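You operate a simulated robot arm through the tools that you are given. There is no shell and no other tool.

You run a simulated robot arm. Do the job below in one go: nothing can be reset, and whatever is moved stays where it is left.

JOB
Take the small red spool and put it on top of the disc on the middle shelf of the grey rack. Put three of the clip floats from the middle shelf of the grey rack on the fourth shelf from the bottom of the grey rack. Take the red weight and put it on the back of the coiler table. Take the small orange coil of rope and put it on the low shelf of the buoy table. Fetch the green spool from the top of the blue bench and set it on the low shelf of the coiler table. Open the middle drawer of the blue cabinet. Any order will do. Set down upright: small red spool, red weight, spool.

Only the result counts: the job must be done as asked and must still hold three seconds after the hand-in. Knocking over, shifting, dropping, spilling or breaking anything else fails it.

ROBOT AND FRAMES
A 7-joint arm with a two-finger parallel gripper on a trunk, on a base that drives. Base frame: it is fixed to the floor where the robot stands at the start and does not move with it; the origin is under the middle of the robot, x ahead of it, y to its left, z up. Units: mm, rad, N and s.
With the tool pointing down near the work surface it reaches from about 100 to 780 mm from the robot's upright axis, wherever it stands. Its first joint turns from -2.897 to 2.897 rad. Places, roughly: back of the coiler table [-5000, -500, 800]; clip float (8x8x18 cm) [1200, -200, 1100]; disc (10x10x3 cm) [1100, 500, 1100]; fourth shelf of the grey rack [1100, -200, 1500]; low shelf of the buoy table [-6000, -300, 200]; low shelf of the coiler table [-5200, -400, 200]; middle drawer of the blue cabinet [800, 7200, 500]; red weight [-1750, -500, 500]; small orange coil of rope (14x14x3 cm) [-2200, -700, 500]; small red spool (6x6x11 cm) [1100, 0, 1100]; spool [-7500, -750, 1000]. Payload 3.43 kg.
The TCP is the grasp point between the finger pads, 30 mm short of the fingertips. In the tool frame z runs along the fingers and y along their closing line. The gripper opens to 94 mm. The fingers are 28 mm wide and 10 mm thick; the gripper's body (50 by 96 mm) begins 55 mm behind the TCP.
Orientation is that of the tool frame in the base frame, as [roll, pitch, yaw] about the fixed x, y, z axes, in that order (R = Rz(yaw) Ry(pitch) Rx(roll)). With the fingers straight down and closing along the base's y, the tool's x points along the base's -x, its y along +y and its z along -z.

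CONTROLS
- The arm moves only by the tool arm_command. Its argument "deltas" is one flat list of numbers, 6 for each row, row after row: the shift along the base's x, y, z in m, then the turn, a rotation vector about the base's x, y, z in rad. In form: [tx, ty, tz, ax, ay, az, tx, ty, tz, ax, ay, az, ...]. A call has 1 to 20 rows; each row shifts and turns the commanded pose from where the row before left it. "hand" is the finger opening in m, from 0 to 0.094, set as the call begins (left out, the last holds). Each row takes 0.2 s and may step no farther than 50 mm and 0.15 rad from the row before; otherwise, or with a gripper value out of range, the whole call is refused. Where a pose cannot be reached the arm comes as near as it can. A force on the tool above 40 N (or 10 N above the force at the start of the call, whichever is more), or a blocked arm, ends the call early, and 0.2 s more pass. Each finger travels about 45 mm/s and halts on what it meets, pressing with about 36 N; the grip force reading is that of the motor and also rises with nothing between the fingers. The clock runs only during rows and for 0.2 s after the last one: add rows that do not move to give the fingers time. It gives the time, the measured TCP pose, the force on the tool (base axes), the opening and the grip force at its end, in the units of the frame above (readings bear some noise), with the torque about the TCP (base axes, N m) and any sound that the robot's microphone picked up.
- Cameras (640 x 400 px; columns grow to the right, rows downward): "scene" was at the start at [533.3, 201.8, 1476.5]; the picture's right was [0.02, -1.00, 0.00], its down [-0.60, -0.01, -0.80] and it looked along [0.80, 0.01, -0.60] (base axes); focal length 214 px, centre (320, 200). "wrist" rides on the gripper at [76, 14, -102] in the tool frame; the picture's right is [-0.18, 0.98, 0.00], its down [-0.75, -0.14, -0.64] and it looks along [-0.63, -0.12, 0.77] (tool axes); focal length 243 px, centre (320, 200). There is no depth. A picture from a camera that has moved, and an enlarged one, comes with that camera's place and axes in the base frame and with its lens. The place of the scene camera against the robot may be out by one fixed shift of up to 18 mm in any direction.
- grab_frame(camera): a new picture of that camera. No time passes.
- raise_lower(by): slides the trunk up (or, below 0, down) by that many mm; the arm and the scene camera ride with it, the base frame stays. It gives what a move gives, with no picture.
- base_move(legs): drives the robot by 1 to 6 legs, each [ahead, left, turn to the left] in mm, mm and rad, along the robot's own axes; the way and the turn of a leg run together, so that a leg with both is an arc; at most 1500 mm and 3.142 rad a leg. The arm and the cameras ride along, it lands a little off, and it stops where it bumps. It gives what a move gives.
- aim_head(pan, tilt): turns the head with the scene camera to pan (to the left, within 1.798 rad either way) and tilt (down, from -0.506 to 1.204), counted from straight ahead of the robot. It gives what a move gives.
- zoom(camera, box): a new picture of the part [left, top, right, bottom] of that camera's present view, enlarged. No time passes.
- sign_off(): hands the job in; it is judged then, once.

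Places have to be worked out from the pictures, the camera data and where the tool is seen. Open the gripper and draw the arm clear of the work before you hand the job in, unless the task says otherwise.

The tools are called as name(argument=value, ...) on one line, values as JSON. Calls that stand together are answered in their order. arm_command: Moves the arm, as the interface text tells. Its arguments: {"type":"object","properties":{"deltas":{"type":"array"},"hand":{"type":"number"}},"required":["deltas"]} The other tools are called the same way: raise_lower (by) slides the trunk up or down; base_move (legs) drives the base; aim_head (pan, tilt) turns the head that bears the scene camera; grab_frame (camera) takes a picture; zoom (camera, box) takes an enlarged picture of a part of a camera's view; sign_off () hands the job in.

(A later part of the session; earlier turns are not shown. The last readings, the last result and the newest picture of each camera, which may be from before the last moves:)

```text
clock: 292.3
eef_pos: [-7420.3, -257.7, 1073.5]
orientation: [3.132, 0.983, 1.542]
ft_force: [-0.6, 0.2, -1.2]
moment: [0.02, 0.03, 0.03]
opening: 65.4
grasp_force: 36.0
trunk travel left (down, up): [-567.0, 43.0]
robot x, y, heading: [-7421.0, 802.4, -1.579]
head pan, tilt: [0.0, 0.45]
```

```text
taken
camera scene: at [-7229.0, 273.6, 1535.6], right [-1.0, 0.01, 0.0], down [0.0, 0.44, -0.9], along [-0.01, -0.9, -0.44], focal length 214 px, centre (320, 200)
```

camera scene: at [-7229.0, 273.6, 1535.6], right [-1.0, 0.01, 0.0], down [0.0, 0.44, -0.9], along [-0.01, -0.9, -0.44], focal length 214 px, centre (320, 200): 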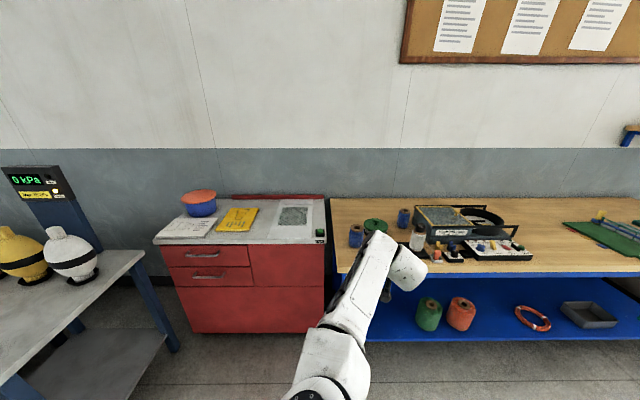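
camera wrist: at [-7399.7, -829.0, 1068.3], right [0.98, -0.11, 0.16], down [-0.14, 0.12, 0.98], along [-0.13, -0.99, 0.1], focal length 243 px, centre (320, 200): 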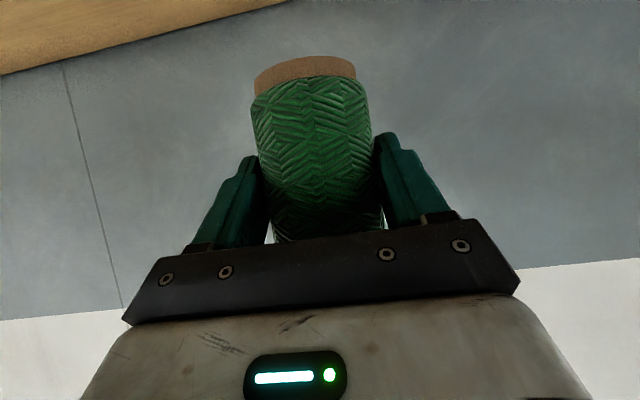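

Spool in hand. I retract the arm 250 mm and strafe left along the benches toward the coiler table's right bay.

arm_command(deltas=[0, 0.05, 0, 0, 0, 0, 0, 0.05, 0, 0, 0, 0, 0, 0.05, 0, 0, 0, 0, 0, 0.05, 0, 0, 0, 0, 0, 0.05, 0, 0, 0, 0, 0, 0, 0, 0, 0, 0])

base_move(legs=[[0, 1100, 0.008]])

grab_frame(camera="scene")

```text
clock: 293.7
eef_pos: [-7419.8, -6.2, 1074.2]
orientation: [3.131, 0.984, 1.543]
ft_force: [-0.1, 0.1, -1.1]
moment: [0.01, -0.06, 0.01]
opening: 65.5
grasp_force: 35.7
trunk travel left (down, up): [-567.0, 43.0]
robot x, y, heading: [-7421.9, 802.0, -1.577]
head pan, tilt: [0.0, 0.45]
```

```text
clock: 299.3
eef_pos: [-6304.3, -4.2, 1074.9]
orientation: [3.133, 0.983, 1.567]
ft_force: [-0.1, 0.5, -2.3]
moment: [0.03, -0.02, 0.01]
opening: 65.2
grasp_force: 36.1
trunk travel left (down, up): [-567.0, 43.0]
robot x, y, heading: [-6326.7, 808.3, -1.556]
head pan, tilt: [0.0, 0.45]
```

```text
taken
camera scene: at [-6120.7, 281.7, 1535.7], right [-1.0, -0.01, 0.0], down [-0.01, 0.44, -0.9], along [0.01, -0.9, -0.44], focal length 214 px, centre (320, 200)
```

scene: 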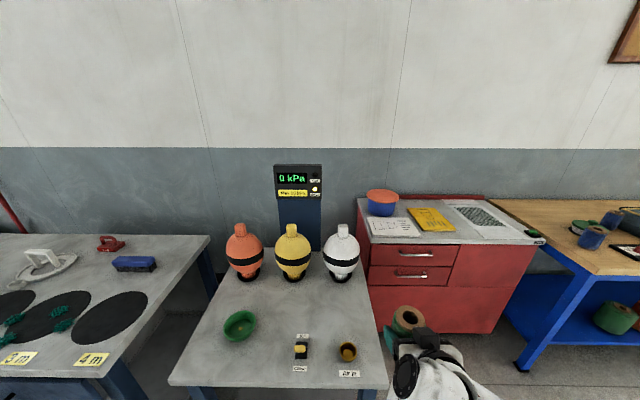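

Good clearance over the buoy table's front. I continue left to x≈-5140.

base_move(legs=[[0, 1185, -0.012]])

grab_frame(camera="scene")

```text
clock: 305.4
eef_pos: [-5101.7, 14.5, 1074.7]
orientation: [3.134, 0.982, 1.568]
ft_force: [0.9, -0.5, -1.2]
moment: [0.04, -0.04, -0.02]
opening: 65.0
grasp_force: 35.7
trunk travel left (down, up): [-567.0, 43.0]
robot x, y, heading: [-5124.5, 822.7, -1.56]
head pan, tilt: [0.0, 0.45]
```

```text
taken
camera scene: at [-4917.2, 300.0, 1535.7], right [-1.0, -0.02, 0.0], down [-0.01, 0.44, -0.9], along [0.01, -0.9, -0.44], focal length 214 px, centre (320, 200)
```

scene: 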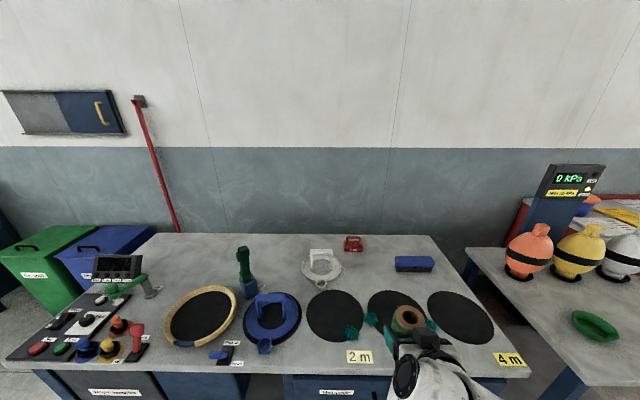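

I step back 140 mm so the spool hangs clear in front of the table, then lower the trunk.

base_move(legs=[[-140, 0, -0.008]])

raise_lower(by=-400)

grab_frame(camera="scene")

grab_frame(camera="wrist")

```text
clock: 306.8
eef_pos: [-5109.4, 156.2, 1073.4]
orientation: [3.132, 0.984, 1.557]
ft_force: [-0.4, -0.5, -1.3]
moment: [0.01, 0.01, -0.01]
opening: 65.3
grasp_force: 36.1
trunk travel left (down, up): [-567.0, 43.0]
robot x, y, heading: [-5126.0, 969.8, -1.568]
head pan, tilt: [0.0, 0.45]
```

```text
clock: 310.6
eef_pos: [-5110.1, 157.0, 674.5]
orientation: [3.133, 0.982, 1.558]
ft_force: [-0.5, 0.7, -1.3]
moment: [0.0, 0.02, 0.06]
opening: 64.9
grasp_force: 35.7
trunk travel left (down, up): [-167.0, 443.0]
robot x, y, heading: [-5124.1, 969.6, -1.56]
head pan, tilt: [0.0, 0.45]
```

```text
taken
camera scene: at [-4923.8, 440.2, 1135.7], right [-1.0, -0.01, 0.0], down [0.0, 0.44, -0.9], along [0.01, -0.9, -0.44], focal length 214 px, centre (320, 200)
```

scene: 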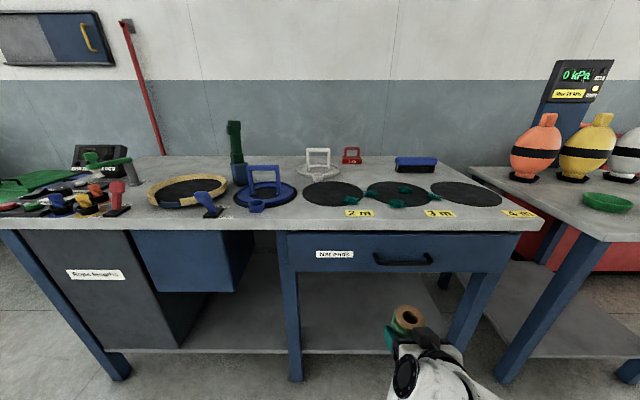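

```text
taken
camera wrist: at [-5095.4, 284.4, 668.5], right [0.98, -0.11, 0.16], down [-0.15, 0.12, 0.98], along [-0.12, -0.99, 0.1], focal length 243 px, centre (320, 200)
```

wrist: 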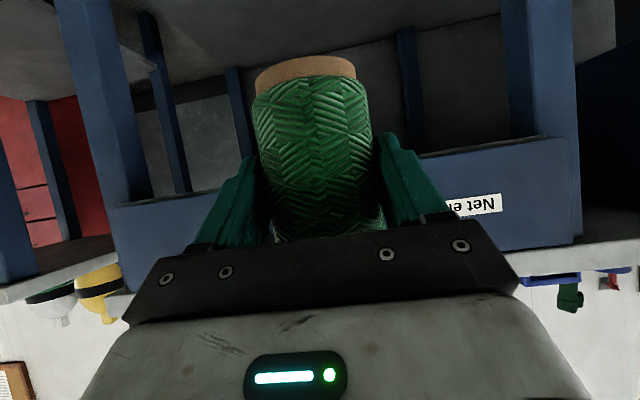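

The bay under the "Net ends" drawer is open and empty. I lower the trunk further and the arm to z≈300.

raise_lower(by=-150)

arm_command(deltas=[0, 0, -0.045, 0, 0, 0, 0, 0, -0.045, 0, 0, 0, 0, 0, -0.045, 0, 0, 0, 0, 0, -0.045, 0, 0, 0, 0, 0, -0.04, 0, 0, 0, 0, 0, 0, 0, 0, 0])

grab_frame(camera="scene")

grab_frame(camera="wrist")

```text
clock: 312.3
eef_pos: [-5109.1, 156.5, 525.0]
orientation: [3.133, 0.983, 1.557]
ft_force: [0.6, -0.6, -0.4]
moment: [0.0, 0.01, -0.01]
opening: 65.0
grasp_force: 35.8
trunk travel left (down, up): [-17.0, 593.0]
robot x, y, heading: [-5125.7, 970.4, -1.567]
head pan, tilt: [0.0, 0.45]
```

```text
clock: 313.7
eef_pos: [-5109.3, 155.6, 304.5]
orientation: [3.131, 0.984, 1.558]
ft_force: [-0.1, -0.1, -1.9]
moment: [0.02, -0.01, 0.01]
opening: 65.0
grasp_force: 35.7
trunk travel left (down, up): [-17.0, 593.0]
robot x, y, heading: [-5127.7, 968.1, -1.564]
head pan, tilt: [0.0, 0.45]
```

```text
taken
camera scene: at [-4923.9, 440.3, 985.7], right [-1.0, -0.01, 0.0], down [0.0, 0.44, -0.9], along [0.01, -0.9, -0.44], focal length 214 px, centre (320, 200)
```

scene: 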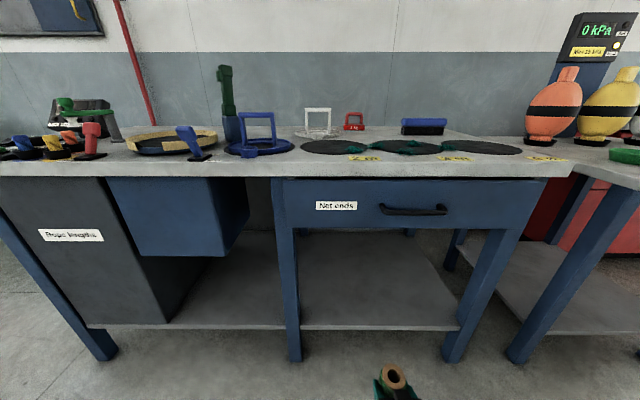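

```text
taken
camera wrist: at [-5095.1, 284.5, 297.7], right [0.98, -0.11, 0.16], down [-0.15, 0.12, 0.98], along [-0.12, -0.99, 0.1], focal length 243 px, centre (320, 200)
```

wrist: 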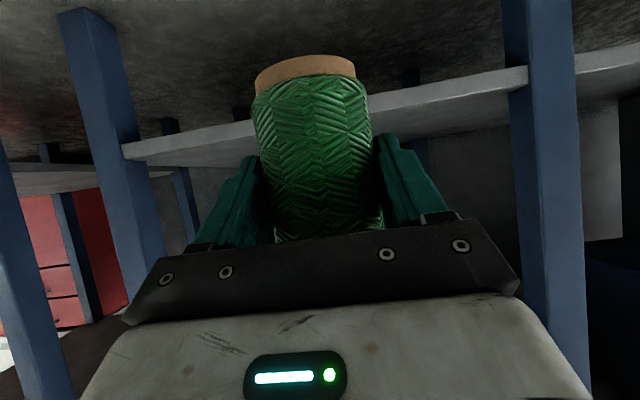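

I zoom in the wrist view to gauge the shelf height against the spool bottom.

zoom(camera="wrist", box=[120, 40, 280, 140])

zoom(camera="wrist", box=[360, 40, 520, 140])

zoom(camera="scene", box=[280, 220, 480, 345])

```text
4.00 times, centred on (200, 90) of wrist
camera zoom: at [-5095.1, 284.5, 297.7], right [0.98, -0.11, 0.16], down [-0.15, 0.12, 0.98], along [-0.12, -0.99, 0.1], focal length 970 px, centre (800, 640)
```

zoom: 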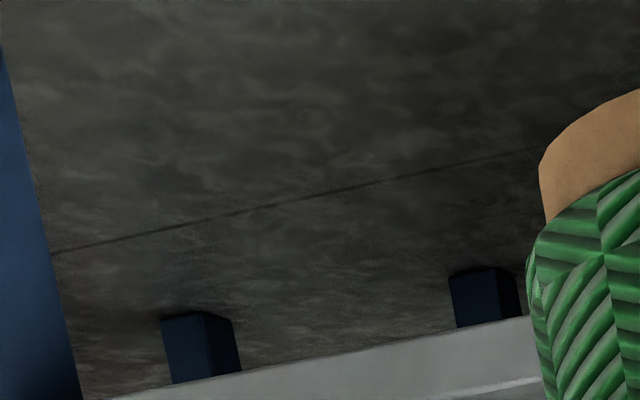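

```text
4.00 times, centred on (440, 90) of wrist
camera zoom: at [-5095.1, 284.5, 297.7], right [0.98, -0.11, 0.16], down [-0.15, 0.12, 0.98], along [-0.12, -0.99, 0.1], focal length 970 px, centre (-160, 640)
```

zoom: 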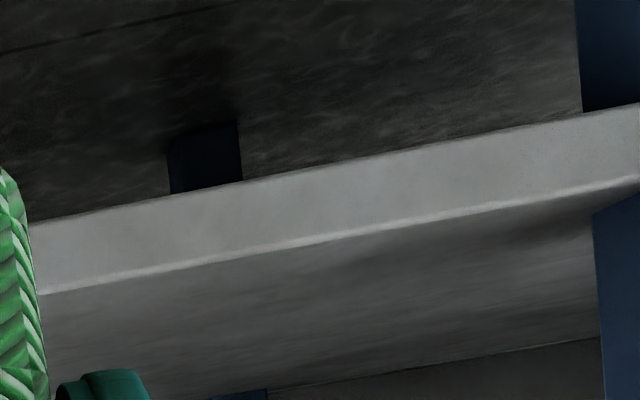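

```text
3.20 times, centred on (380, 282) of scene
camera zoom: at [-4923.9, 440.3, 985.7], right [-1.0, -0.01, 0.0], down [0.0, 0.44, -0.9], along [0.01, -0.9, -0.44], focal length 686 px, centre (128, -64)
```

zoom: 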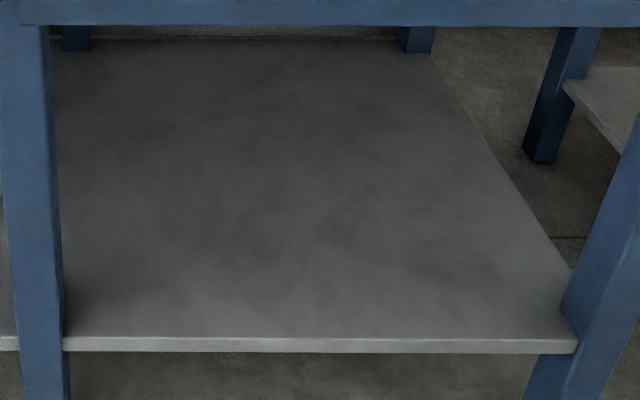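

Shelf top ≈221 at front y≈-67, bay empty. To keep the elbow out from under the drawer I extend the arm forward first, then drive in.

arm_command(deltas=[0, 0, 0.022, 0, 0, 0, 0, -0.048, 0, 0, 0, 0, 0, -0.048, 0, 0, 0, 0, 0, -0.048, 0, 0, 0, 0, 0, -0.048, 0, 0, 0, 0, 0, -0.048, 0, 0, 0, 0, 0, 0, 0, 0, 0, 0])

grab_frame(camera="scene")

grab_frame(camera="wrist")

```text
clock: 315.3
eef_pos: [-5108.6, -82.9, 328.0]
orientation: [3.131, 0.985, 1.558]
ft_force: [-0.2, -0.7, -1.0]
moment: [0.03, 0.01, 0.03]
opening: 65.0
grasp_force: 35.9
trunk travel left (down, up): [-17.0, 593.0]
robot x, y, heading: [-5128.5, 966.4, -1.565]
head pan, tilt: [0.0, 0.45]
```

```text
taken
camera scene: at [-4923.7, 440.3, 985.7], right [-1.0, -0.01, 0.0], down [0.0, 0.44, -0.9], along [0.01, -0.9, -0.44], focal length 214 px, centre (320, 200)
```

scene: 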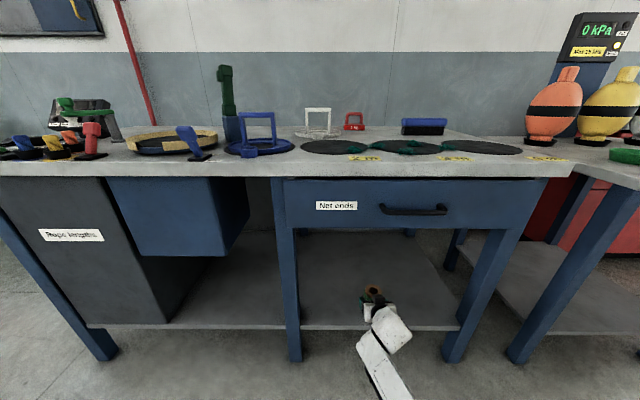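

```text
taken
camera wrist: at [-5094.2, 45.1, 321.5], right [0.98, -0.11, 0.16], down [-0.15, 0.12, 0.98], along [-0.12, -0.99, 0.1], focal length 243 px, centre (320, 200)
```

wrist: 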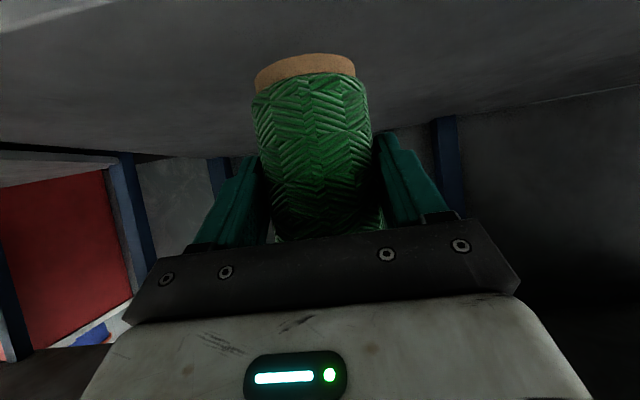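

Arm extends nicely under the drawer. I drive forward 190 mm.

base_move(legs=[[190, 0, 0]])

grab_frame(camera="scene")

grab_frame(camera="wrist")

```text
clock: 316.9
eef_pos: [-5104.4, -274.1, 326.6]
orientation: [3.134, 0.983, 1.561]
ft_force: [0.2, -0.2, -1.7]
moment: [0.03, -0.01, 0.01]
opening: 64.8
grasp_force: 36.1
trunk travel left (down, up): [-17.0, 593.0]
robot x, y, heading: [-5127.2, 779.4, -1.562]
head pan, tilt: [0.0, 0.45]
```

```text
taken
camera scene: at [-4920.7, 248.4, 985.7], right [-1.0, -0.01, 0.0], down [0.0, 0.44, -0.9], along [0.01, -0.9, -0.44], focal length 214 px, centre (320, 200)
```

scene: 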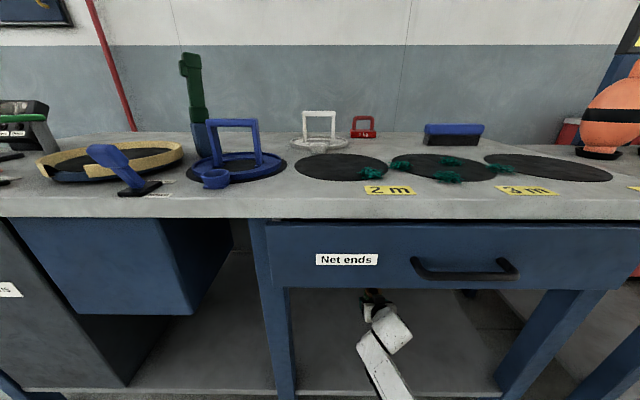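

```text
taken
camera wrist: at [-5090.4, -146.7, 321.1], right [0.98, -0.1, 0.16], down [-0.15, 0.12, 0.98], along [-0.12, -0.99, 0.1], focal length 243 px, centre (320, 200)
```

wrist: 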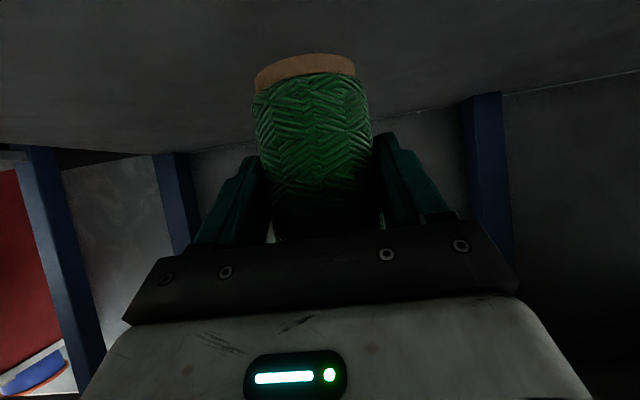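

Well placed on the shelf interior. I lower toward contact (expected near z≈287).

arm_command(deltas=[0, 0, -0.015, 0, 0, 0, 0, 0, -0.013, 0, 0, 0, 0, 0, 0, 0, 0, 0])

arm_command(deltas=[0, 0, -0.003, 0, 0, 0, 0, 0, 0, 0, 0, 0])

arm_command(deltas=[0, 0, -0.003, 0, 0, 0, 0, 0, 0, 0, 0, 0])

arm_command(deltas=[0, 0, -0.003, 0, 0, 0, 0, 0, 0, 0, 0, 0])

```text
clock: 317.7
eef_pos: [-5104.0, -274.6, 299.2]
orientation: [3.131, 0.983, 1.56]
ft_force: [-0.7, -0.1, -1.6]
moment: [0.05, -0.01, -0.02]
opening: 64.8
grasp_force: 36.3
trunk travel left (down, up): [-17.0, 593.0]
robot x, y, heading: [-5124.5, 774.0, -1.564]
head pan, tilt: [0.0, 0.45]
```

```text
clock: 318.3
eef_pos: [-5105.1, -274.2, 297.2]
orientation: [3.132, 0.982, 1.56]
ft_force: [0.6, 0.1, -1.7]
moment: [0.03, -0.01, -0.03]
opening: 64.6
grasp_force: 36.1
trunk travel left (down, up): [-17.0, 593.0]
robot x, y, heading: [-5123.5, 776.1, -1.561]
head pan, tilt: [0.0, 0.45]
```

```text
clock: 318.9
eef_pos: [-5105.1, -274.6, 292.5]
orientation: [3.134, 0.983, 1.563]
ft_force: [0.1, -0.4, -0.9]
moment: [0.03, 0.01, 0.0]
opening: 64.6
grasp_force: 36.4
trunk travel left (down, up): [-17.0, 593.0]
robot x, y, heading: [-5124.5, 774.8, -1.563]
head pan, tilt: [0.0, 0.45]
```

```text
clock: 319.5
eef_pos: [-5103.2, -274.3, 289.8]
orientation: [3.135, 0.983, 1.562]
ft_force: [0.2, 0.4, -2.3]
moment: [0.04, 0.04, 0.02]
opening: 64.8
grasp_force: 35.8
trunk travel left (down, up): [-17.0, 593.0]
robot x, y, heading: [-5124.7, 777.7, -1.56]
head pan, tilt: [0.0, 0.45]
```

No contact yet; continue in 2.5 mm steps.

arm_command(deltas=[0, 0, -0.0025, 0, 0, 0, 0, 0, 0, 0, 0, 0])

arm_command(deltas=[0, 0, -0.0025, 0, 0, 0, 0, 0, 0, 0, 0, 0])

arm_command(deltas=[0, 0, -0.0025, 0, 0, 0, 0, 0, 0, 0, 0, 0])

```text
clock: 320.1
eef_pos: [-5106.3, -274.3, 288.9]
orientation: [3.13, 0.985, 1.561]
ft_force: [0.2, -0.2, -0.9]
moment: [0.04, 0.0, -0.02]
opening: 65.0
grasp_force: 36.1
trunk travel left (down, up): [-17.0, 593.0]
robot x, y, heading: [-5124.6, 774.4, -1.565]
head pan, tilt: [0.0, 0.45]
```

```text
clock: 320.7
eef_pos: [-5104.6, -274.2, 285.9]
orientation: [3.133, 0.982, 1.559]
ft_force: [0.1, -0.5, -0.8]
moment: [0.02, 0.05, 0.04]
opening: 64.6
grasp_force: 36.1
trunk travel left (down, up): [-17.0, 593.0]
robot x, y, heading: [-5124.8, 773.7, -1.565]
head pan, tilt: [0.0, 0.45]
```

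```text
clock: 321.3
eef_pos: [-5105.2, -274.4, 284.3]
orientation: [3.131, 0.986, 1.559]
ft_force: [-3.4, 0.1, 9.3]
moment: [-0.29, 0.16, -0.14]
opening: 65.0
grasp_force: 35.6
trunk travel left (down, up): [-17.0, 593.0]
robot x, y, heading: [-5126.2, 774.5, -1.557]
head pan, tilt: [0.0, 0.45]
```

Contact. A little more pressure to seat it, then relieve and open.

arm_command(deltas=[0, 0, -0.0015, 0, 0, 0, 0, 0, 0, 0, 0, 0])

arm_command(deltas=[0, 0, 0.0015, 0, 0, 0, 0, 0, 0, 0, 0, 0])

arm_command(deltas=[0, 0, 0, 0, 0, 0, 0, 0, 0, 0, 0, 0, 0, 0, 0, 0, 0, 0, 0, 0, 0, 0, 0, 0], hand=0.094)

grab_frame(camera="wrist")

```text
clock: 321.9
eef_pos: [-5104.6, -275.4, 284.4]
orientation: [3.131, 0.989, 1.561]
ft_force: [-3.9, 5.5, 22.8]
moment: [-0.09, 0.04, -0.05]
opening: 64.6
grasp_force: 36.4
trunk travel left (down, up): [-17.0, 593.0]
robot x, y, heading: [-5129.5, 776.5, -1.561]
head pan, tilt: [0.0, 0.45]
```

```text
clock: 322.5
eef_pos: [-5105.0, -274.8, 283.8]
orientation: [3.133, 0.987, 1.56]
ft_force: [-6.1, -2.3, 21.2]
moment: [-0.51, 0.01, -0.1]
opening: 64.5
grasp_force: 35.9
trunk travel left (down, up): [-17.0, 593.0]
robot x, y, heading: [-5125.6, 775.6, -1.562]
head pan, tilt: [0.0, 0.45]
```

```text
clock: 323.5
eef_pos: [-5105.1, -274.6, 282.3]
orientation: [3.132, 0.984, 1.561]
ft_force: [-0.2, 0.2, -0.4]
moment: [0.0, 0.01, -0.05]
opening: 94.0
grasp_force: 0.1
trunk travel left (down, up): [-17.0, 593.0]
robot x, y, heading: [-5126.3, 775.6, -1.564]
head pan, tilt: [0.0, 0.45]
```

```text
taken
camera wrist: at [-5090.7, -146.4, 276.1], right [0.98, -0.1, 0.16], down [-0.15, 0.12, 0.98], along [-0.12, -0.99, 0.1], focal length 243 px, centre (320, 200)
```

wrist: 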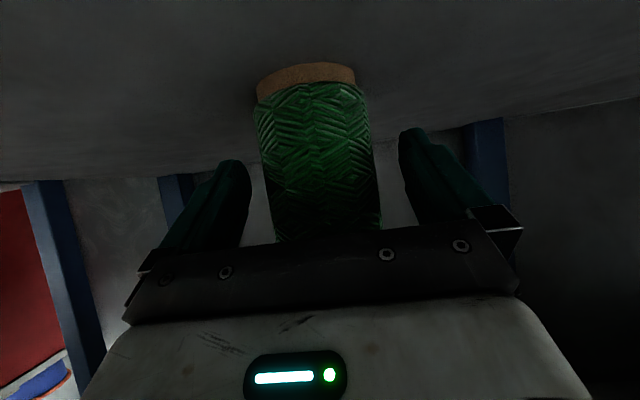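

Released; the spool stands. I back straight out with the base and check it.

base_move(legs=[[-330, 0, 0]])

grab_frame(camera="scene")

grab_frame(camera="wrist")

```text
clock: 325.7
eef_pos: [-5105.8, 57.0, 282.5]
orientation: [3.134, 0.981, 1.562]
ft_force: [-0.4, 0.0, -0.6]
moment: [0.0, 0.04, 0.0]
opening: 94.0
grasp_force: 0.1
trunk travel left (down, up): [-17.0, 593.0]
robot x, y, heading: [-5128.1, 1110.9, -1.556]
head pan, tilt: [0.0, 0.45]
```

```text
taken
camera scene: at [-4922.7, 580.0, 985.7], right [-1.0, -0.01, 0.0], down [-0.01, 0.44, -0.9], along [0.01, -0.9, -0.44], focal length 214 px, centre (320, 200)
```

scene: 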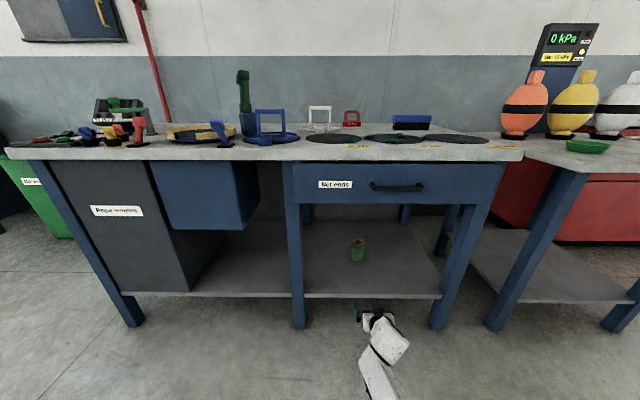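

```text
taken
camera wrist: at [-5091.6, 184.5, 276.4], right [0.98, -0.1, 0.16], down [-0.15, 0.12, 0.98], along [-0.12, -0.99, 0.1], focal length 243 px, centre (320, 200)
```

wrist: 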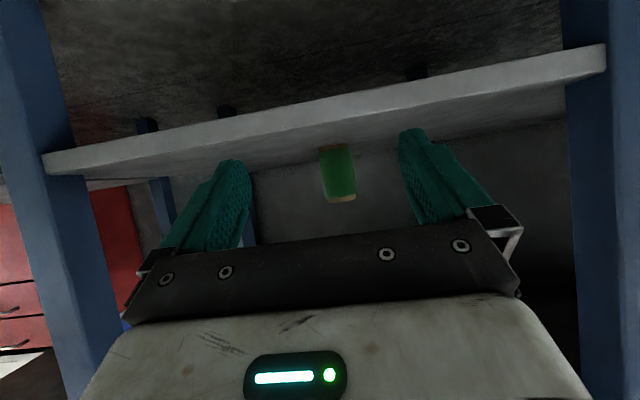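

The green spool stands on the coiler table's low shelf. Next the orange coil: I back off, raise the trunk, and travel back toward the low table.

base_move(legs=[[-100, 0, -0.01]])

raise_lower(by=400)

raise_lower(by=193)

arm_command(deltas=[0, 0.05, 0.04, 0, 0, 0, 0, 0.05, 0.04, 0, 0, 0, 0, 0.05, 0.04, 0, 0, 0, 0, 0.05, 0.04, 0, 0, 0, 0, 0.04, 0.04, 0, 0, 0, 0, 0, 0, 0, 0, 0])

```text
clock: 326.8
eef_pos: [-5115.9, 157.7, 281.7]
orientation: [3.133, 0.983, 1.552]
ft_force: [-0.5, -0.7, -0.2]
moment: [0.02, 0.0, -0.01]
opening: 93.9
grasp_force: 0.0
trunk travel left (down, up): [-17.0, 593.0]
robot x, y, heading: [-5128.4, 1203.3, -1.568]
head pan, tilt: [0.0, 0.45]
```

```text
clock: 330.7
eef_pos: [-5117.4, 158.1, 681.6]
orientation: [3.133, 0.984, 1.554]
ft_force: [-0.1, 0.0, -0.5]
moment: [0.03, 0.01, 0.0]
opening: 94.3
grasp_force: 0.1
trunk travel left (down, up): [-417.0, 193.0]
robot x, y, heading: [-5128.7, 1206.3, -1.57]
head pan, tilt: [0.0, 0.45]
```

```text
clock: 332.8
eef_pos: [-5116.1, 155.9, 876.0]
orientation: [3.132, 0.983, 1.554]
ft_force: [0.2, -0.6, -0.8]
moment: [-0.02, -0.01, -0.03]
opening: 93.9
grasp_force: 0.1
trunk travel left (down, up): [-610.0, 0.0]
robot x, y, heading: [-5131.9, 1205.4, -1.565]
head pan, tilt: [0.0, 0.45]
```

```text
refused: row 1 steps farther than a row can; nothing moved
```

Step too long; I retract with shorter steps.

arm_command(deltas=[0, 0.032, 0.035, 0, 0, 0, 0, 0.032, 0.035, 0, 0, 0, 0, 0.032, 0.035, 0, 0, 0, 0, 0.032, 0.035, 0, 0, 0, 0, 0.032, 0.035, 0, 0, 0, 0, 0.032, 0.035, 0, 0, 0, 0, 0.032, 0.03, 0, 0, 0, 0, 0, 0, 0, 0, 0])

base_move(legs=[[250, 1000, 0], [0, 1000, 0]])

aim_head(pan=0.6, tilt=0.5)

grab_frame(camera="scene")

```text
clock: 334.6
eef_pos: [-5116.4, 380.1, 1117.8]
orientation: [3.131, 0.981, 1.554]
ft_force: [0.5, -0.1, -0.3]
moment: [0.04, 0.01, -0.03]
opening: 93.8
grasp_force: 0.1
out of reach, approached as far as the arm can: row 1
trunk travel left (down, up): [-610.0, 0.0]
robot x, y, heading: [-5125.6, 1207.8, -1.57]
head pan, tilt: [0.0, 0.45]
```

```text
clock: 344.6
eef_pos: [-3114.9, 150.4, 1117.1]
orientation: [3.133, 0.984, 1.562]
ft_force: [-0.6, 1.6, -0.5]
moment: [0.0, 0.0, -0.01]
opening: 93.9
grasp_force: 0.1
trunk travel left (down, up): [-610.0, 0.0]
robot x, y, heading: [-3130.4, 979.1, -1.56]
head pan, tilt: [0.0, 0.45]
```

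```text
clock: 345.6
eef_pos: [-3112.9, 150.3, 1117.5]
orientation: [3.133, 0.982, 1.562]
ft_force: [0.4, -1.0, -0.2]
moment: [0.01, -0.03, 0.0]
opening: 94.1
grasp_force: 0.0
trunk travel left (down, up): [-610.0, 0.0]
robot x, y, heading: [-3132.6, 978.6, -1.555]
head pan, tilt: [0.6, 0.499]
```

```text
taken
camera scene: at [-2878.2, 468.6, 1574.3], right [-0.82, -0.57, 0.0], down [-0.27, 0.39, -0.88], along [0.5, -0.72, -0.48], focal length 214 px, centre (320, 200)
```

scene: 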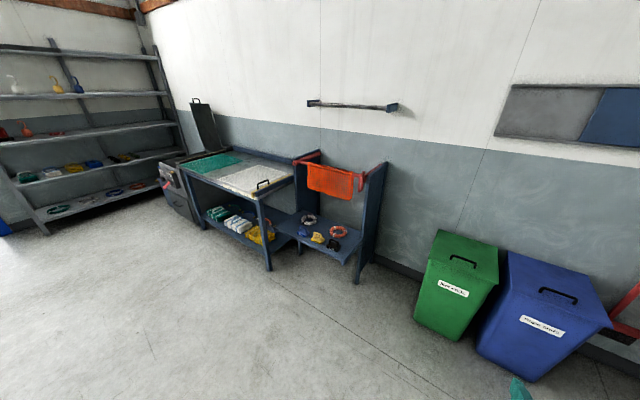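

Everything in place. I move in front of the orange coil's spot.

base_move(legs=[[260, 0, -0.01], [0, 790, 0]])

aim_head(pan=-0.2, tilt=0.7)

grab_frame(camera="scene")

grab_frame(camera="wrist")

```text
clock: 351.4
eef_pos: [-2319.1, -108.3, 1116.5]
orientation: [3.132, 0.982, 1.566]
ft_force: [-0.8, 0.0, 0.6]
moment: [0.05, -0.02, 0.01]
opening: 93.9
grasp_force: 0.0
trunk travel left (down, up): [-610.0, 0.0]
robot x, y, heading: [-2341.7, 724.0, -1.558]
head pan, tilt: [0.6, 0.499]
```

```text
clock: 352.5
eef_pos: [-2319.7, -107.9, 1116.7]
orientation: [3.131, 0.983, 1.567]
ft_force: [0.5, 1.0, 0.4]
moment: [0.01, 0.01, -0.01]
opening: 94.0
grasp_force: 0.0
trunk travel left (down, up): [-610.0, 0.0]
robot x, y, heading: [-2342.9, 723.7, -1.559]
head pan, tilt: [-0.201, 0.7]
```

```text
taken
camera scene: at [-2152.4, 201.6, 1556.6], right [-0.98, 0.19, 0.0], down [0.12, 0.63, -0.77], along [-0.14, -0.75, -0.64], focal length 214 px, centre (320, 200)
```

scene: 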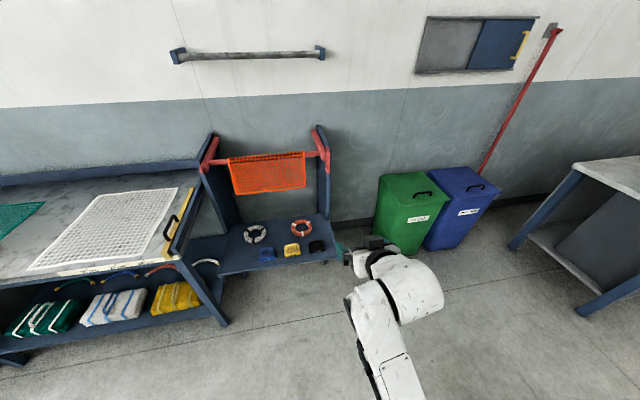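

```text
taken
camera wrist: at [-2305.3, 19.7, 1110.8], right [0.98, -0.1, 0.16], down [-0.15, 0.12, 0.98], along [-0.12, -0.99, 0.1], focal length 243 px, centre (320, 200)
```

wrist: 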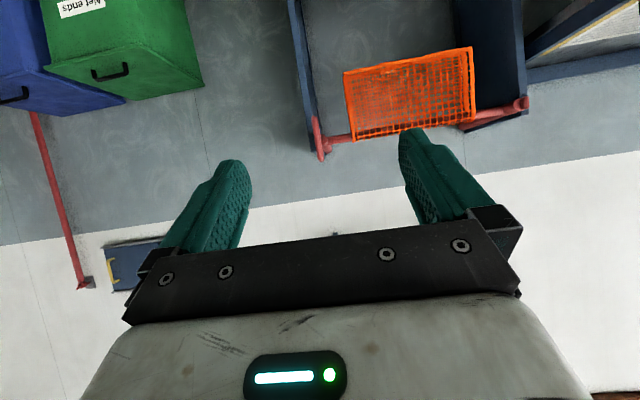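

I zoom in on the coil to refine its position.

zoom(camera="scene", box=[230, 200, 350, 275])

```text
5.33 times, centred on (290, 238) of scene
camera zoom: at [-2152.4, 201.6, 1556.6], right [-0.98, 0.19, 0.0], down [0.12, 0.63, -0.77], along [-0.14, -0.75, -0.64], focal length 1144 px, centre (480, 0)
```

zoom: 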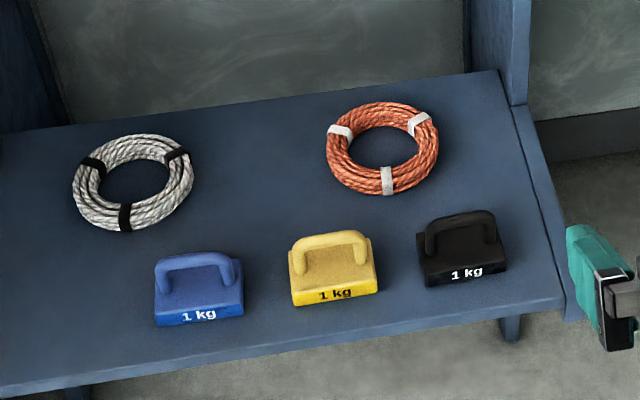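

Coil centre ≈(-2218,-730), front rim ≈(-2218,-675), clear of the weights' handles. I turn the tool vertical and rotate it so it closes along y.

arm_command(deltas=[0, 0, 0, 0.14, 0, 0, 0, 0, 0, 0.14, 0, 0, 0, 0, 0, 0.14, 0, 0, 0, 0, 0, 0.14, 0, 0, 0, 0, 0, 0.14, 0, 0, 0, 0, 0, 0.14, 0, 0, 0, 0, 0, 0.143, 0, 0, 0, 0, 0, 0, 0, 0])

arm_command(deltas=[0, 0, 0, 0, 0, 0.143, 0, 0, 0, 0, 0, 0.143, 0, 0, 0, 0, 0, 0.143, 0, 0, 0, 0, 0, 0.143, 0, 0, 0, 0, 0, 0.143, 0, 0, 0, 0, 0, 0.143, 0, 0, 0, 0, 0, 0.143, 0, 0, 0, 0, 0, 0.143, 0, 0, 0, 0, 0, 0.143, 0, 0, 0, 0, 0, 0.143, 0, 0, 0, 0, 0, 0.143, 0, 0, 0, 0, 0, 0], hand=0.07)

grab_frame(camera="scene")

```text
clock: 354.3
eef_pos: [-2318.7, -108.1, 1116.2]
orientation: [3.135, 0.423, 1.568]
ft_force: [-0.4, -0.3, 1.0]
moment: [-0.01, -0.02, -0.05]
opening: 94.4
grasp_force: 0.1
out of reach, approached as far as the arm can: row 5, 6, 7
trunk travel left (down, up): [-610.0, 0.0]
robot x, y, heading: [-2342.2, 720.0, -1.559]
head pan, tilt: [-0.201, 0.7]
```

```text
clock: 356.9
eef_pos: [-2319.0, -108.7, 1116.6]
orientation: [3.135, 0.423, -3.14]
ft_force: [0.0, 0.8, 0.0]
moment: [0.01, 0.01, -0.01]
opening: 70.1
grasp_force: 0.1
trunk travel left (down, up): [-610.0, 0.0]
robot x, y, heading: [-2341.5, 719.5, -1.559]
head pan, tilt: [-0.201, 0.7]
```

```text
taken
camera scene: at [-2152.6, 201.6, 1556.5], right [-0.98, 0.19, 0.0], down [0.12, 0.63, -0.76], along [-0.14, -0.75, -0.64], focal length 214 px, centre (320, 200)
```

scene: 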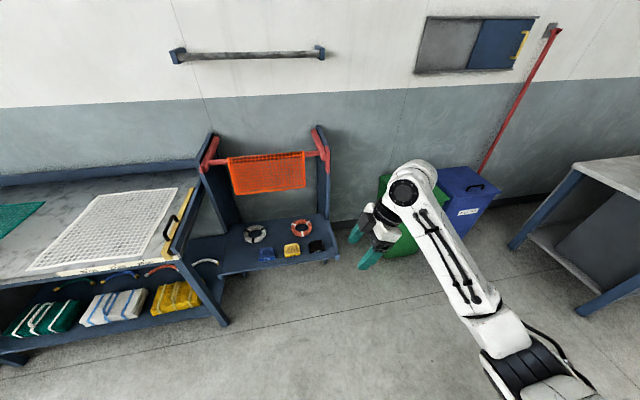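

The tool still leans by 0.42 rad toward +x; I level it about y.

arm_command(deltas=[0, -0.02, 0, 0, 0.141, 0, 0, -0.02, 0, 0, 0.141, 0, 0, -0.02, 0, 0, 0.141, 0, 0, 0, 0, 0, 0, 0])

grab_frame(camera="wrist")

```text
clock: 357.9
eef_pos: [-2318.0, -167.4, 1116.8]
orientation: [3.137, -0.001, 3.141]
ft_force: [-0.4, 0.1, 0.5]
moment: [0.01, -0.01, 0.04]
opening: 69.8
grasp_force: 0.2
trunk travel left (down, up): [-610.0, 0.0]
robot x, y, heading: [-2343.4, 719.1, -1.56]
head pan, tilt: [-0.201, 0.7]
```

```text
taken
camera wrist: at [-2395.1, -153.6, 1219.8], right [0.19, 0.98, 0.0], down [0.75, -0.15, 0.64], along [0.63, -0.12, -0.77], focal length 243 px, centre (320, 200)
```

wrist: 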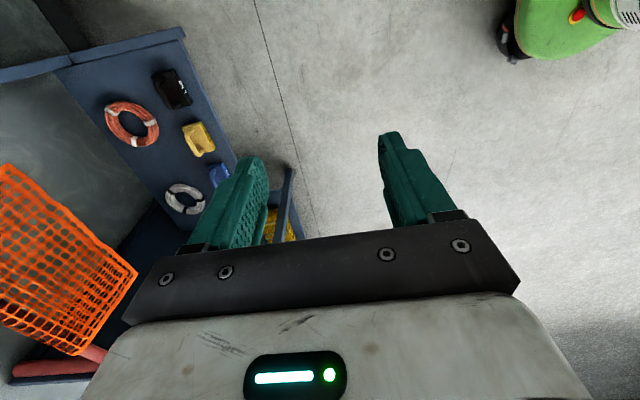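

Tool vertical, closing along y. I lower the trunk 400 mm and approach the table.

raise_lower(by=-400)

base_move(legs=[[0, 95, 0], [380, 0, 0]])

grab_frame(camera="wrist")

grab_frame(camera="scene")

```text
clock: 361.7
eef_pos: [-2318.6, -168.0, 717.6]
orientation: [3.135, -0.001, 3.138]
ft_force: [-0.6, -0.4, 0.6]
moment: [-0.01, -0.02, 0.0]
opening: 69.8
grasp_force: 0.2
trunk travel left (down, up): [-210.0, 400.0]
robot x, y, heading: [-2339.5, 719.8, -1.558]
head pan, tilt: [-0.201, 0.7]
```

```text
clock: 364.9
eef_pos: [-2211.0, -543.4, 717.8]
orientation: [3.137, -0.001, -3.136]
ft_force: [0.0, 0.1, 0.0]
moment: [0.01, 0.01, -0.01]
opening: 70.0
grasp_force: 0.1
trunk travel left (down, up): [-210.0, 400.0]
robot x, y, heading: [-2238.5, 343.9, -1.549]
head pan, tilt: [-0.201, 0.7]
```

```text
taken
camera wrist: at [-2287.2, -531.0, 819.8], right [0.18, 0.98, 0.01], down [0.75, -0.14, 0.64], along [0.63, -0.11, -0.77], focal length 243 px, centre (320, 200)
```

wrist: 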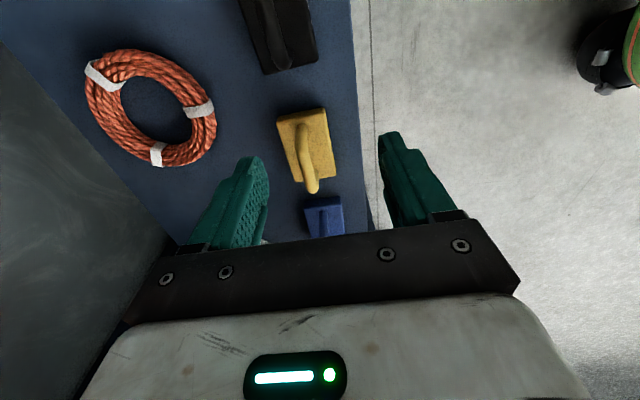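

```text
taken
camera scene: at [-2047.0, -174.4, 1156.5], right [-0.98, 0.18, 0.0], down [0.12, 0.63, -0.76], along [-0.14, -0.75, -0.64], focal length 214 px, centre (320, 200)
```

scene: 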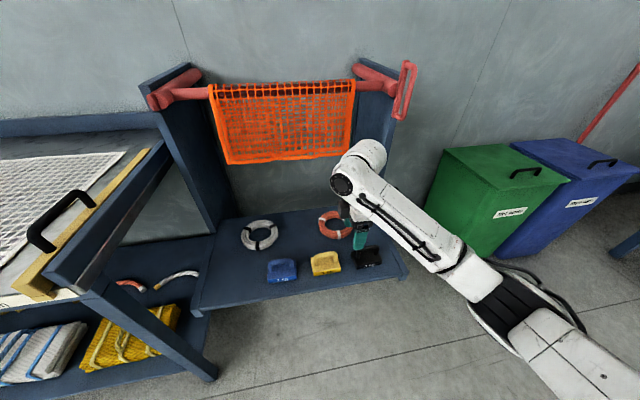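

Coil centre from the wrist view ≈(-2226,-737). I drive ahead 100 mm more.

base_move(legs=[[100, 0, -0.01]])

arm_command(deltas=[-0.006, -0.02, -0.03, 0, 0, 0, -0.006, -0.018, -0.03, 0, 0, 0, 0, 0, 0, 0, 0, 0])

grab_frame(camera="wrist")

grab_frame(camera="scene")

```text
clock: 366.0
eef_pos: [-2218.4, -647.6, 717.3]
orientation: [3.137, 0.0, 3.137]
ft_force: [-1.0, 0.4, -0.2]
moment: [-0.01, -0.02, -0.01]
opening: 70.1
grasp_force: 0.0
trunk travel left (down, up): [-210.0, 400.0]
robot x, y, heading: [-2237.3, 238.7, -1.562]
head pan, tilt: [-0.201, 0.7]
```

```text
clock: 366.8
eef_pos: [-2230.6, -685.2, 657.9]
orientation: [3.135, 0.0, 3.136]
ft_force: [-0.4, 1.0, -0.8]
moment: [-0.02, 0.0, 0.04]
opening: 69.8
grasp_force: 0.0
trunk travel left (down, up): [-210.0, 400.0]
robot x, y, heading: [-2237.8, 238.2, -1.563]
head pan, tilt: [-0.201, 0.7]
```

```text
taken
camera wrist: at [-2308.2, -671.0, 758.9], right [0.19, 0.98, 0.01], down [0.75, -0.15, 0.64], along [0.63, -0.12, -0.77], focal length 243 px, centre (320, 200)
```

wrist: 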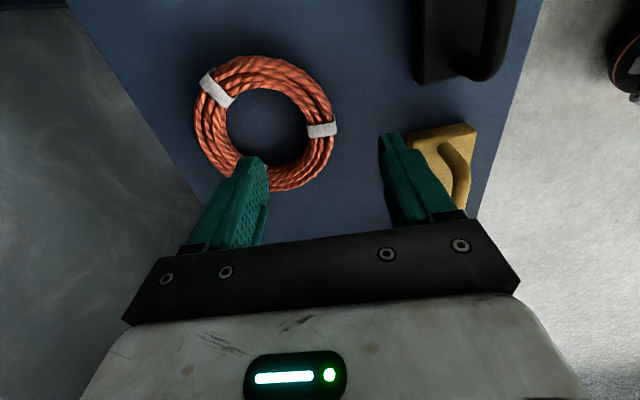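

```text
taken
camera scene: at [-2051.1, -278.7, 1156.5], right [-0.98, 0.19, 0.0], down [0.12, 0.63, -0.76], along [-0.15, -0.75, -0.64], focal length 214 px, centre (320, 200)
```

scene: 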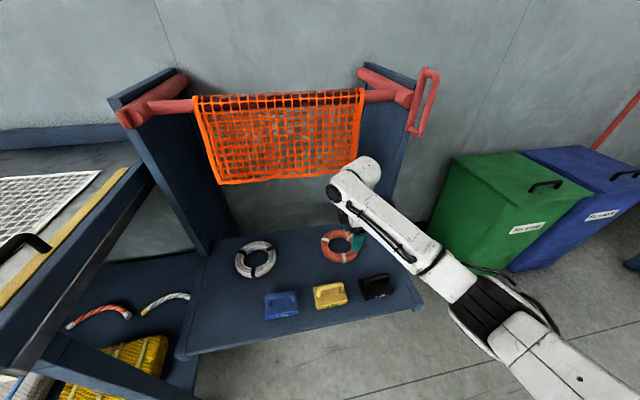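

Coil centre (-2230,-738), tube 30 mm; the tool is over its front rim. I descend to just above the table.

arm_command(deltas=[0, 0.003, -0.045, 0, 0, 0, 0, 0, -0.045, 0, 0, 0, 0, 0, 0, 0, 0, 0])

grab_frame(camera="wrist")

```text
clock: 367.6
eef_pos: [-2234.2, -683.1, 565.7]
orientation: [3.134, -0.001, 3.136]
ft_force: [-0.1, 0.7, 0.3]
moment: [0.02, 0.01, 0.01]
opening: 69.8
grasp_force: 0.1
trunk travel left (down, up): [-210.0, 400.0]
robot x, y, heading: [-2238.5, 238.7, -1.559]
head pan, tilt: [-0.201, 0.7]
```

```text
taken
camera wrist: at [-2309.7, -667.7, 669.6], right [0.19, 0.98, 0.01], down [0.75, -0.15, 0.64], along [0.63, -0.12, -0.77], focal length 243 px, centre (320, 200)
```

wrist: 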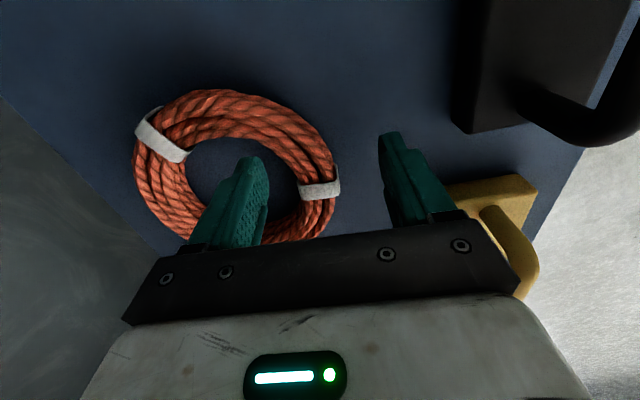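

Fingers straddle the front rim. I lower a few mm more until just at the table.

arm_command(deltas=[0, 0, -0.005, 0, 0, 0, 0, 0, 0, 0, 0, 0])

arm_command(deltas=[0, 0, -0.003, 0, 0, 0, 0, 0, 0, 0, 0, 0])

arm_command(deltas=[0, 0, -0.003, 0, 0, 0, 0, 0, 0, 0, 0, 0])

```text
clock: 368.2
eef_pos: [-2230.5, -682.4, 563.2]
orientation: [3.135, -0.001, 3.135]
ft_force: [0.8, 0.6, 0.4]
moment: [0.0, -0.02, 0.0]
opening: 69.8
grasp_force: 0.1
trunk travel left (down, up): [-210.0, 400.0]
robot x, y, heading: [-2233.5, 240.9, -1.559]
head pan, tilt: [-0.201, 0.7]
```

```text
clock: 368.8
eef_pos: [-2230.3, -681.1, 558.6]
orientation: [3.137, -0.001, 3.138]
ft_force: [0.0, -0.2, -0.3]
moment: [-0.01, 0.05, -0.03]
opening: 69.9
grasp_force: 0.1
trunk travel left (down, up): [-210.0, 400.0]
robot x, y, heading: [-2236.2, 237.8, -1.562]
head pan, tilt: [-0.201, 0.7]
```

```text
clock: 369.4
eef_pos: [-2232.3, -681.5, 555.5]
orientation: [3.138, 0.0, 3.137]
ft_force: [-0.8, -0.6, 0.1]
moment: [-0.04, -0.01, -0.02]
opening: 70.0
grasp_force: 0.0
trunk travel left (down, up): [-210.0, 400.0]
robot x, y, heading: [-2237.5, 239.3, -1.564]
head pan, tilt: [-0.201, 0.7]
```

arm_command(deltas=[0, 0, -0.003, 0, 0, 0, 0, 0, 0, 0, 0, 0])

arm_command(deltas=[0, 0, -0.003, 0, 0, 0, 0, 0, 0, 0, 0, 0])

grab_frame(camera="wrist")

```text
clock: 370.0
eef_pos: [-2231.1, -683.6, 551.8]
orientation: [3.136, -0.001, 3.137]
ft_force: [0.3, 0.5, 1.0]
moment: [-0.02, 0.02, 0.0]
opening: 69.8
grasp_force: 0.0
trunk travel left (down, up): [-210.0, 400.0]
robot x, y, heading: [-2234.6, 238.3, -1.559]
head pan, tilt: [-0.201, 0.7]
```

```text
clock: 370.6
eef_pos: [-2231.5, -682.7, 549.0]
orientation: [3.138, -0.001, 3.137]
ft_force: [1.0, 0.6, 6.8]
moment: [-0.25, 0.0, -0.04]
opening: 69.3
grasp_force: 0.1
trunk travel left (down, up): [-210.0, 400.0]
robot x, y, heading: [-2239.5, 241.8, -1.565]
head pan, tilt: [-0.201, 0.7]
```

```text
taken
camera wrist: at [-2307.7, -668.4, 653.0], right [0.19, 0.98, 0.0], down [0.75, -0.15, 0.64], along [0.63, -0.12, -0.77], focal length 243 px, centre (320, 200)
```

wrist: 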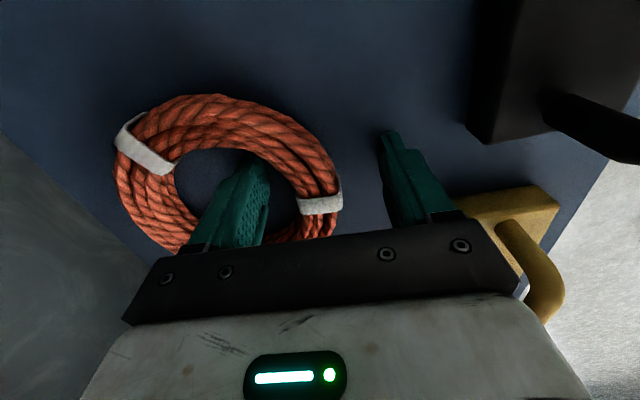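

Fingertips just touch the table (z≈520). I raise 3 mm and close on the rim.

arm_command(deltas=[0, 0, 0.004, 0, 0, 0, 0, 0, 0, 0, 0, 0])

arm_command(deltas=[0, 0, 0, 0, 0, 0, 0, 0, 0, 0, 0, 0, 0, 0, 0, 0, 0, 0, 0, 0, 0, 0, 0, 0, 0, 0, 0, 0, 0, 0], hand=0.01)

grab_frame(camera="wrist")

```text
clock: 371.2
eef_pos: [-2230.4, -681.8, 553.4]
orientation: [3.136, 0.0, 3.137]
ft_force: [0.0, -0.3, 0.0]
moment: [0.0, -0.02, 0.01]
opening: 70.1
grasp_force: 0.3
trunk travel left (down, up): [-210.0, 400.0]
robot x, y, heading: [-2237.1, 242.8, -1.561]
head pan, tilt: [-0.201, 0.7]
```

```text
clock: 372.4
eef_pos: [-2229.6, -683.1, 553.5]
orientation: [3.135, -0.001, 3.136]
ft_force: [3.3, 0.8, 3.4]
moment: [-0.11, 0.08, 0.11]
opening: 24.7
grasp_force: 36.3
trunk travel left (down, up): [-210.0, 400.0]
robot x, y, heading: [-2241.2, 241.0, -1.563]
head pan, tilt: [-0.201, 0.7]
```

```text
taken
camera wrist: at [-2306.9, -668.1, 656.0], right [0.19, 0.98, 0.0], down [0.75, -0.15, 0.64], along [0.63, -0.12, -0.77], focal length 243 px, centre (320, 200)
```

wrist: 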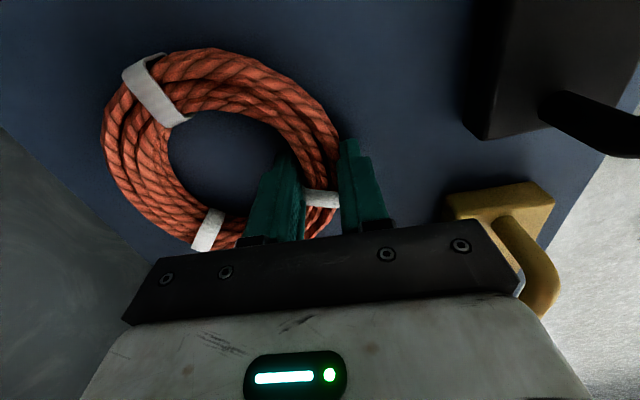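

Gripped the rim (24.7 mm). I lift slowly and check.

arm_command(deltas=[0, 0, 0.01, 0, 0, 0, 0, 0, 0.02, 0, 0, 0, 0, 0, 0.03, 0, 0, 0, 0, 0, 0.03, 0, 0, 0, 0, 0, 0.03, 0, 0, 0, 0, 0, 0, 0, 0, 0])

grab_frame(camera="wrist")

grab_frame(camera="scene")

```text
clock: 373.8
eef_pos: [-2230.4, -682.4, 672.6]
orientation: [3.137, 0.001, 3.138]
ft_force: [-0.2, 0.6, -2.4]
moment: [0.08, -0.01, 0.06]
opening: 24.7
grasp_force: 36.3
trunk travel left (down, up): [-210.0, 400.0]
robot x, y, heading: [-2237.2, 243.2, -1.564]
head pan, tilt: [-0.201, 0.7]
```

```text
taken
camera wrist: at [-2306.6, -667.9, 776.0], right [0.19, 0.98, 0.01], down [0.75, -0.15, 0.64], along [0.63, -0.12, -0.77], focal length 243 px, centre (320, 200)
```

wrist: 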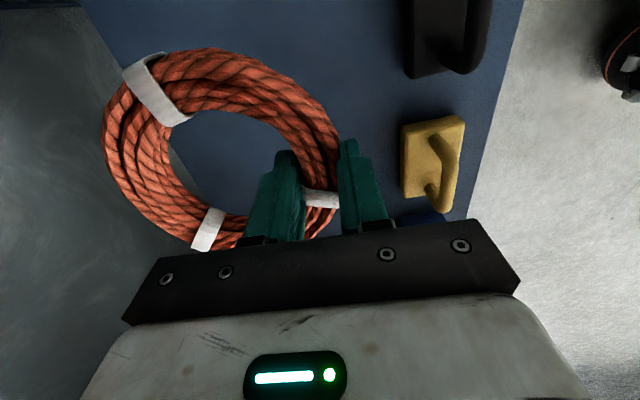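

```text
taken
camera scene: at [-2051.1, -278.8, 1156.5], right [-0.98, 0.19, 0.0], down [0.12, 0.63, -0.76], along [-0.15, -0.75, -0.64], focal length 214 px, centre (320, 200)
```

scene: 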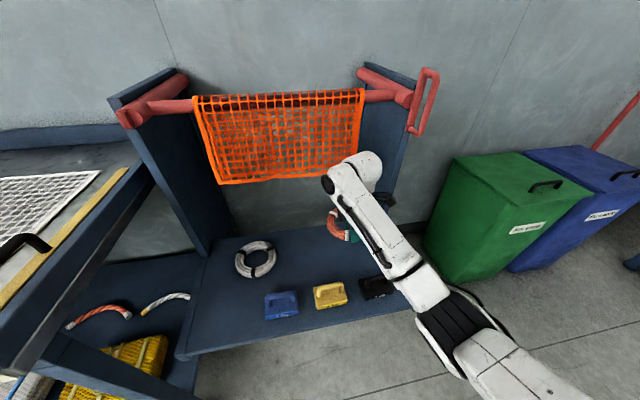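

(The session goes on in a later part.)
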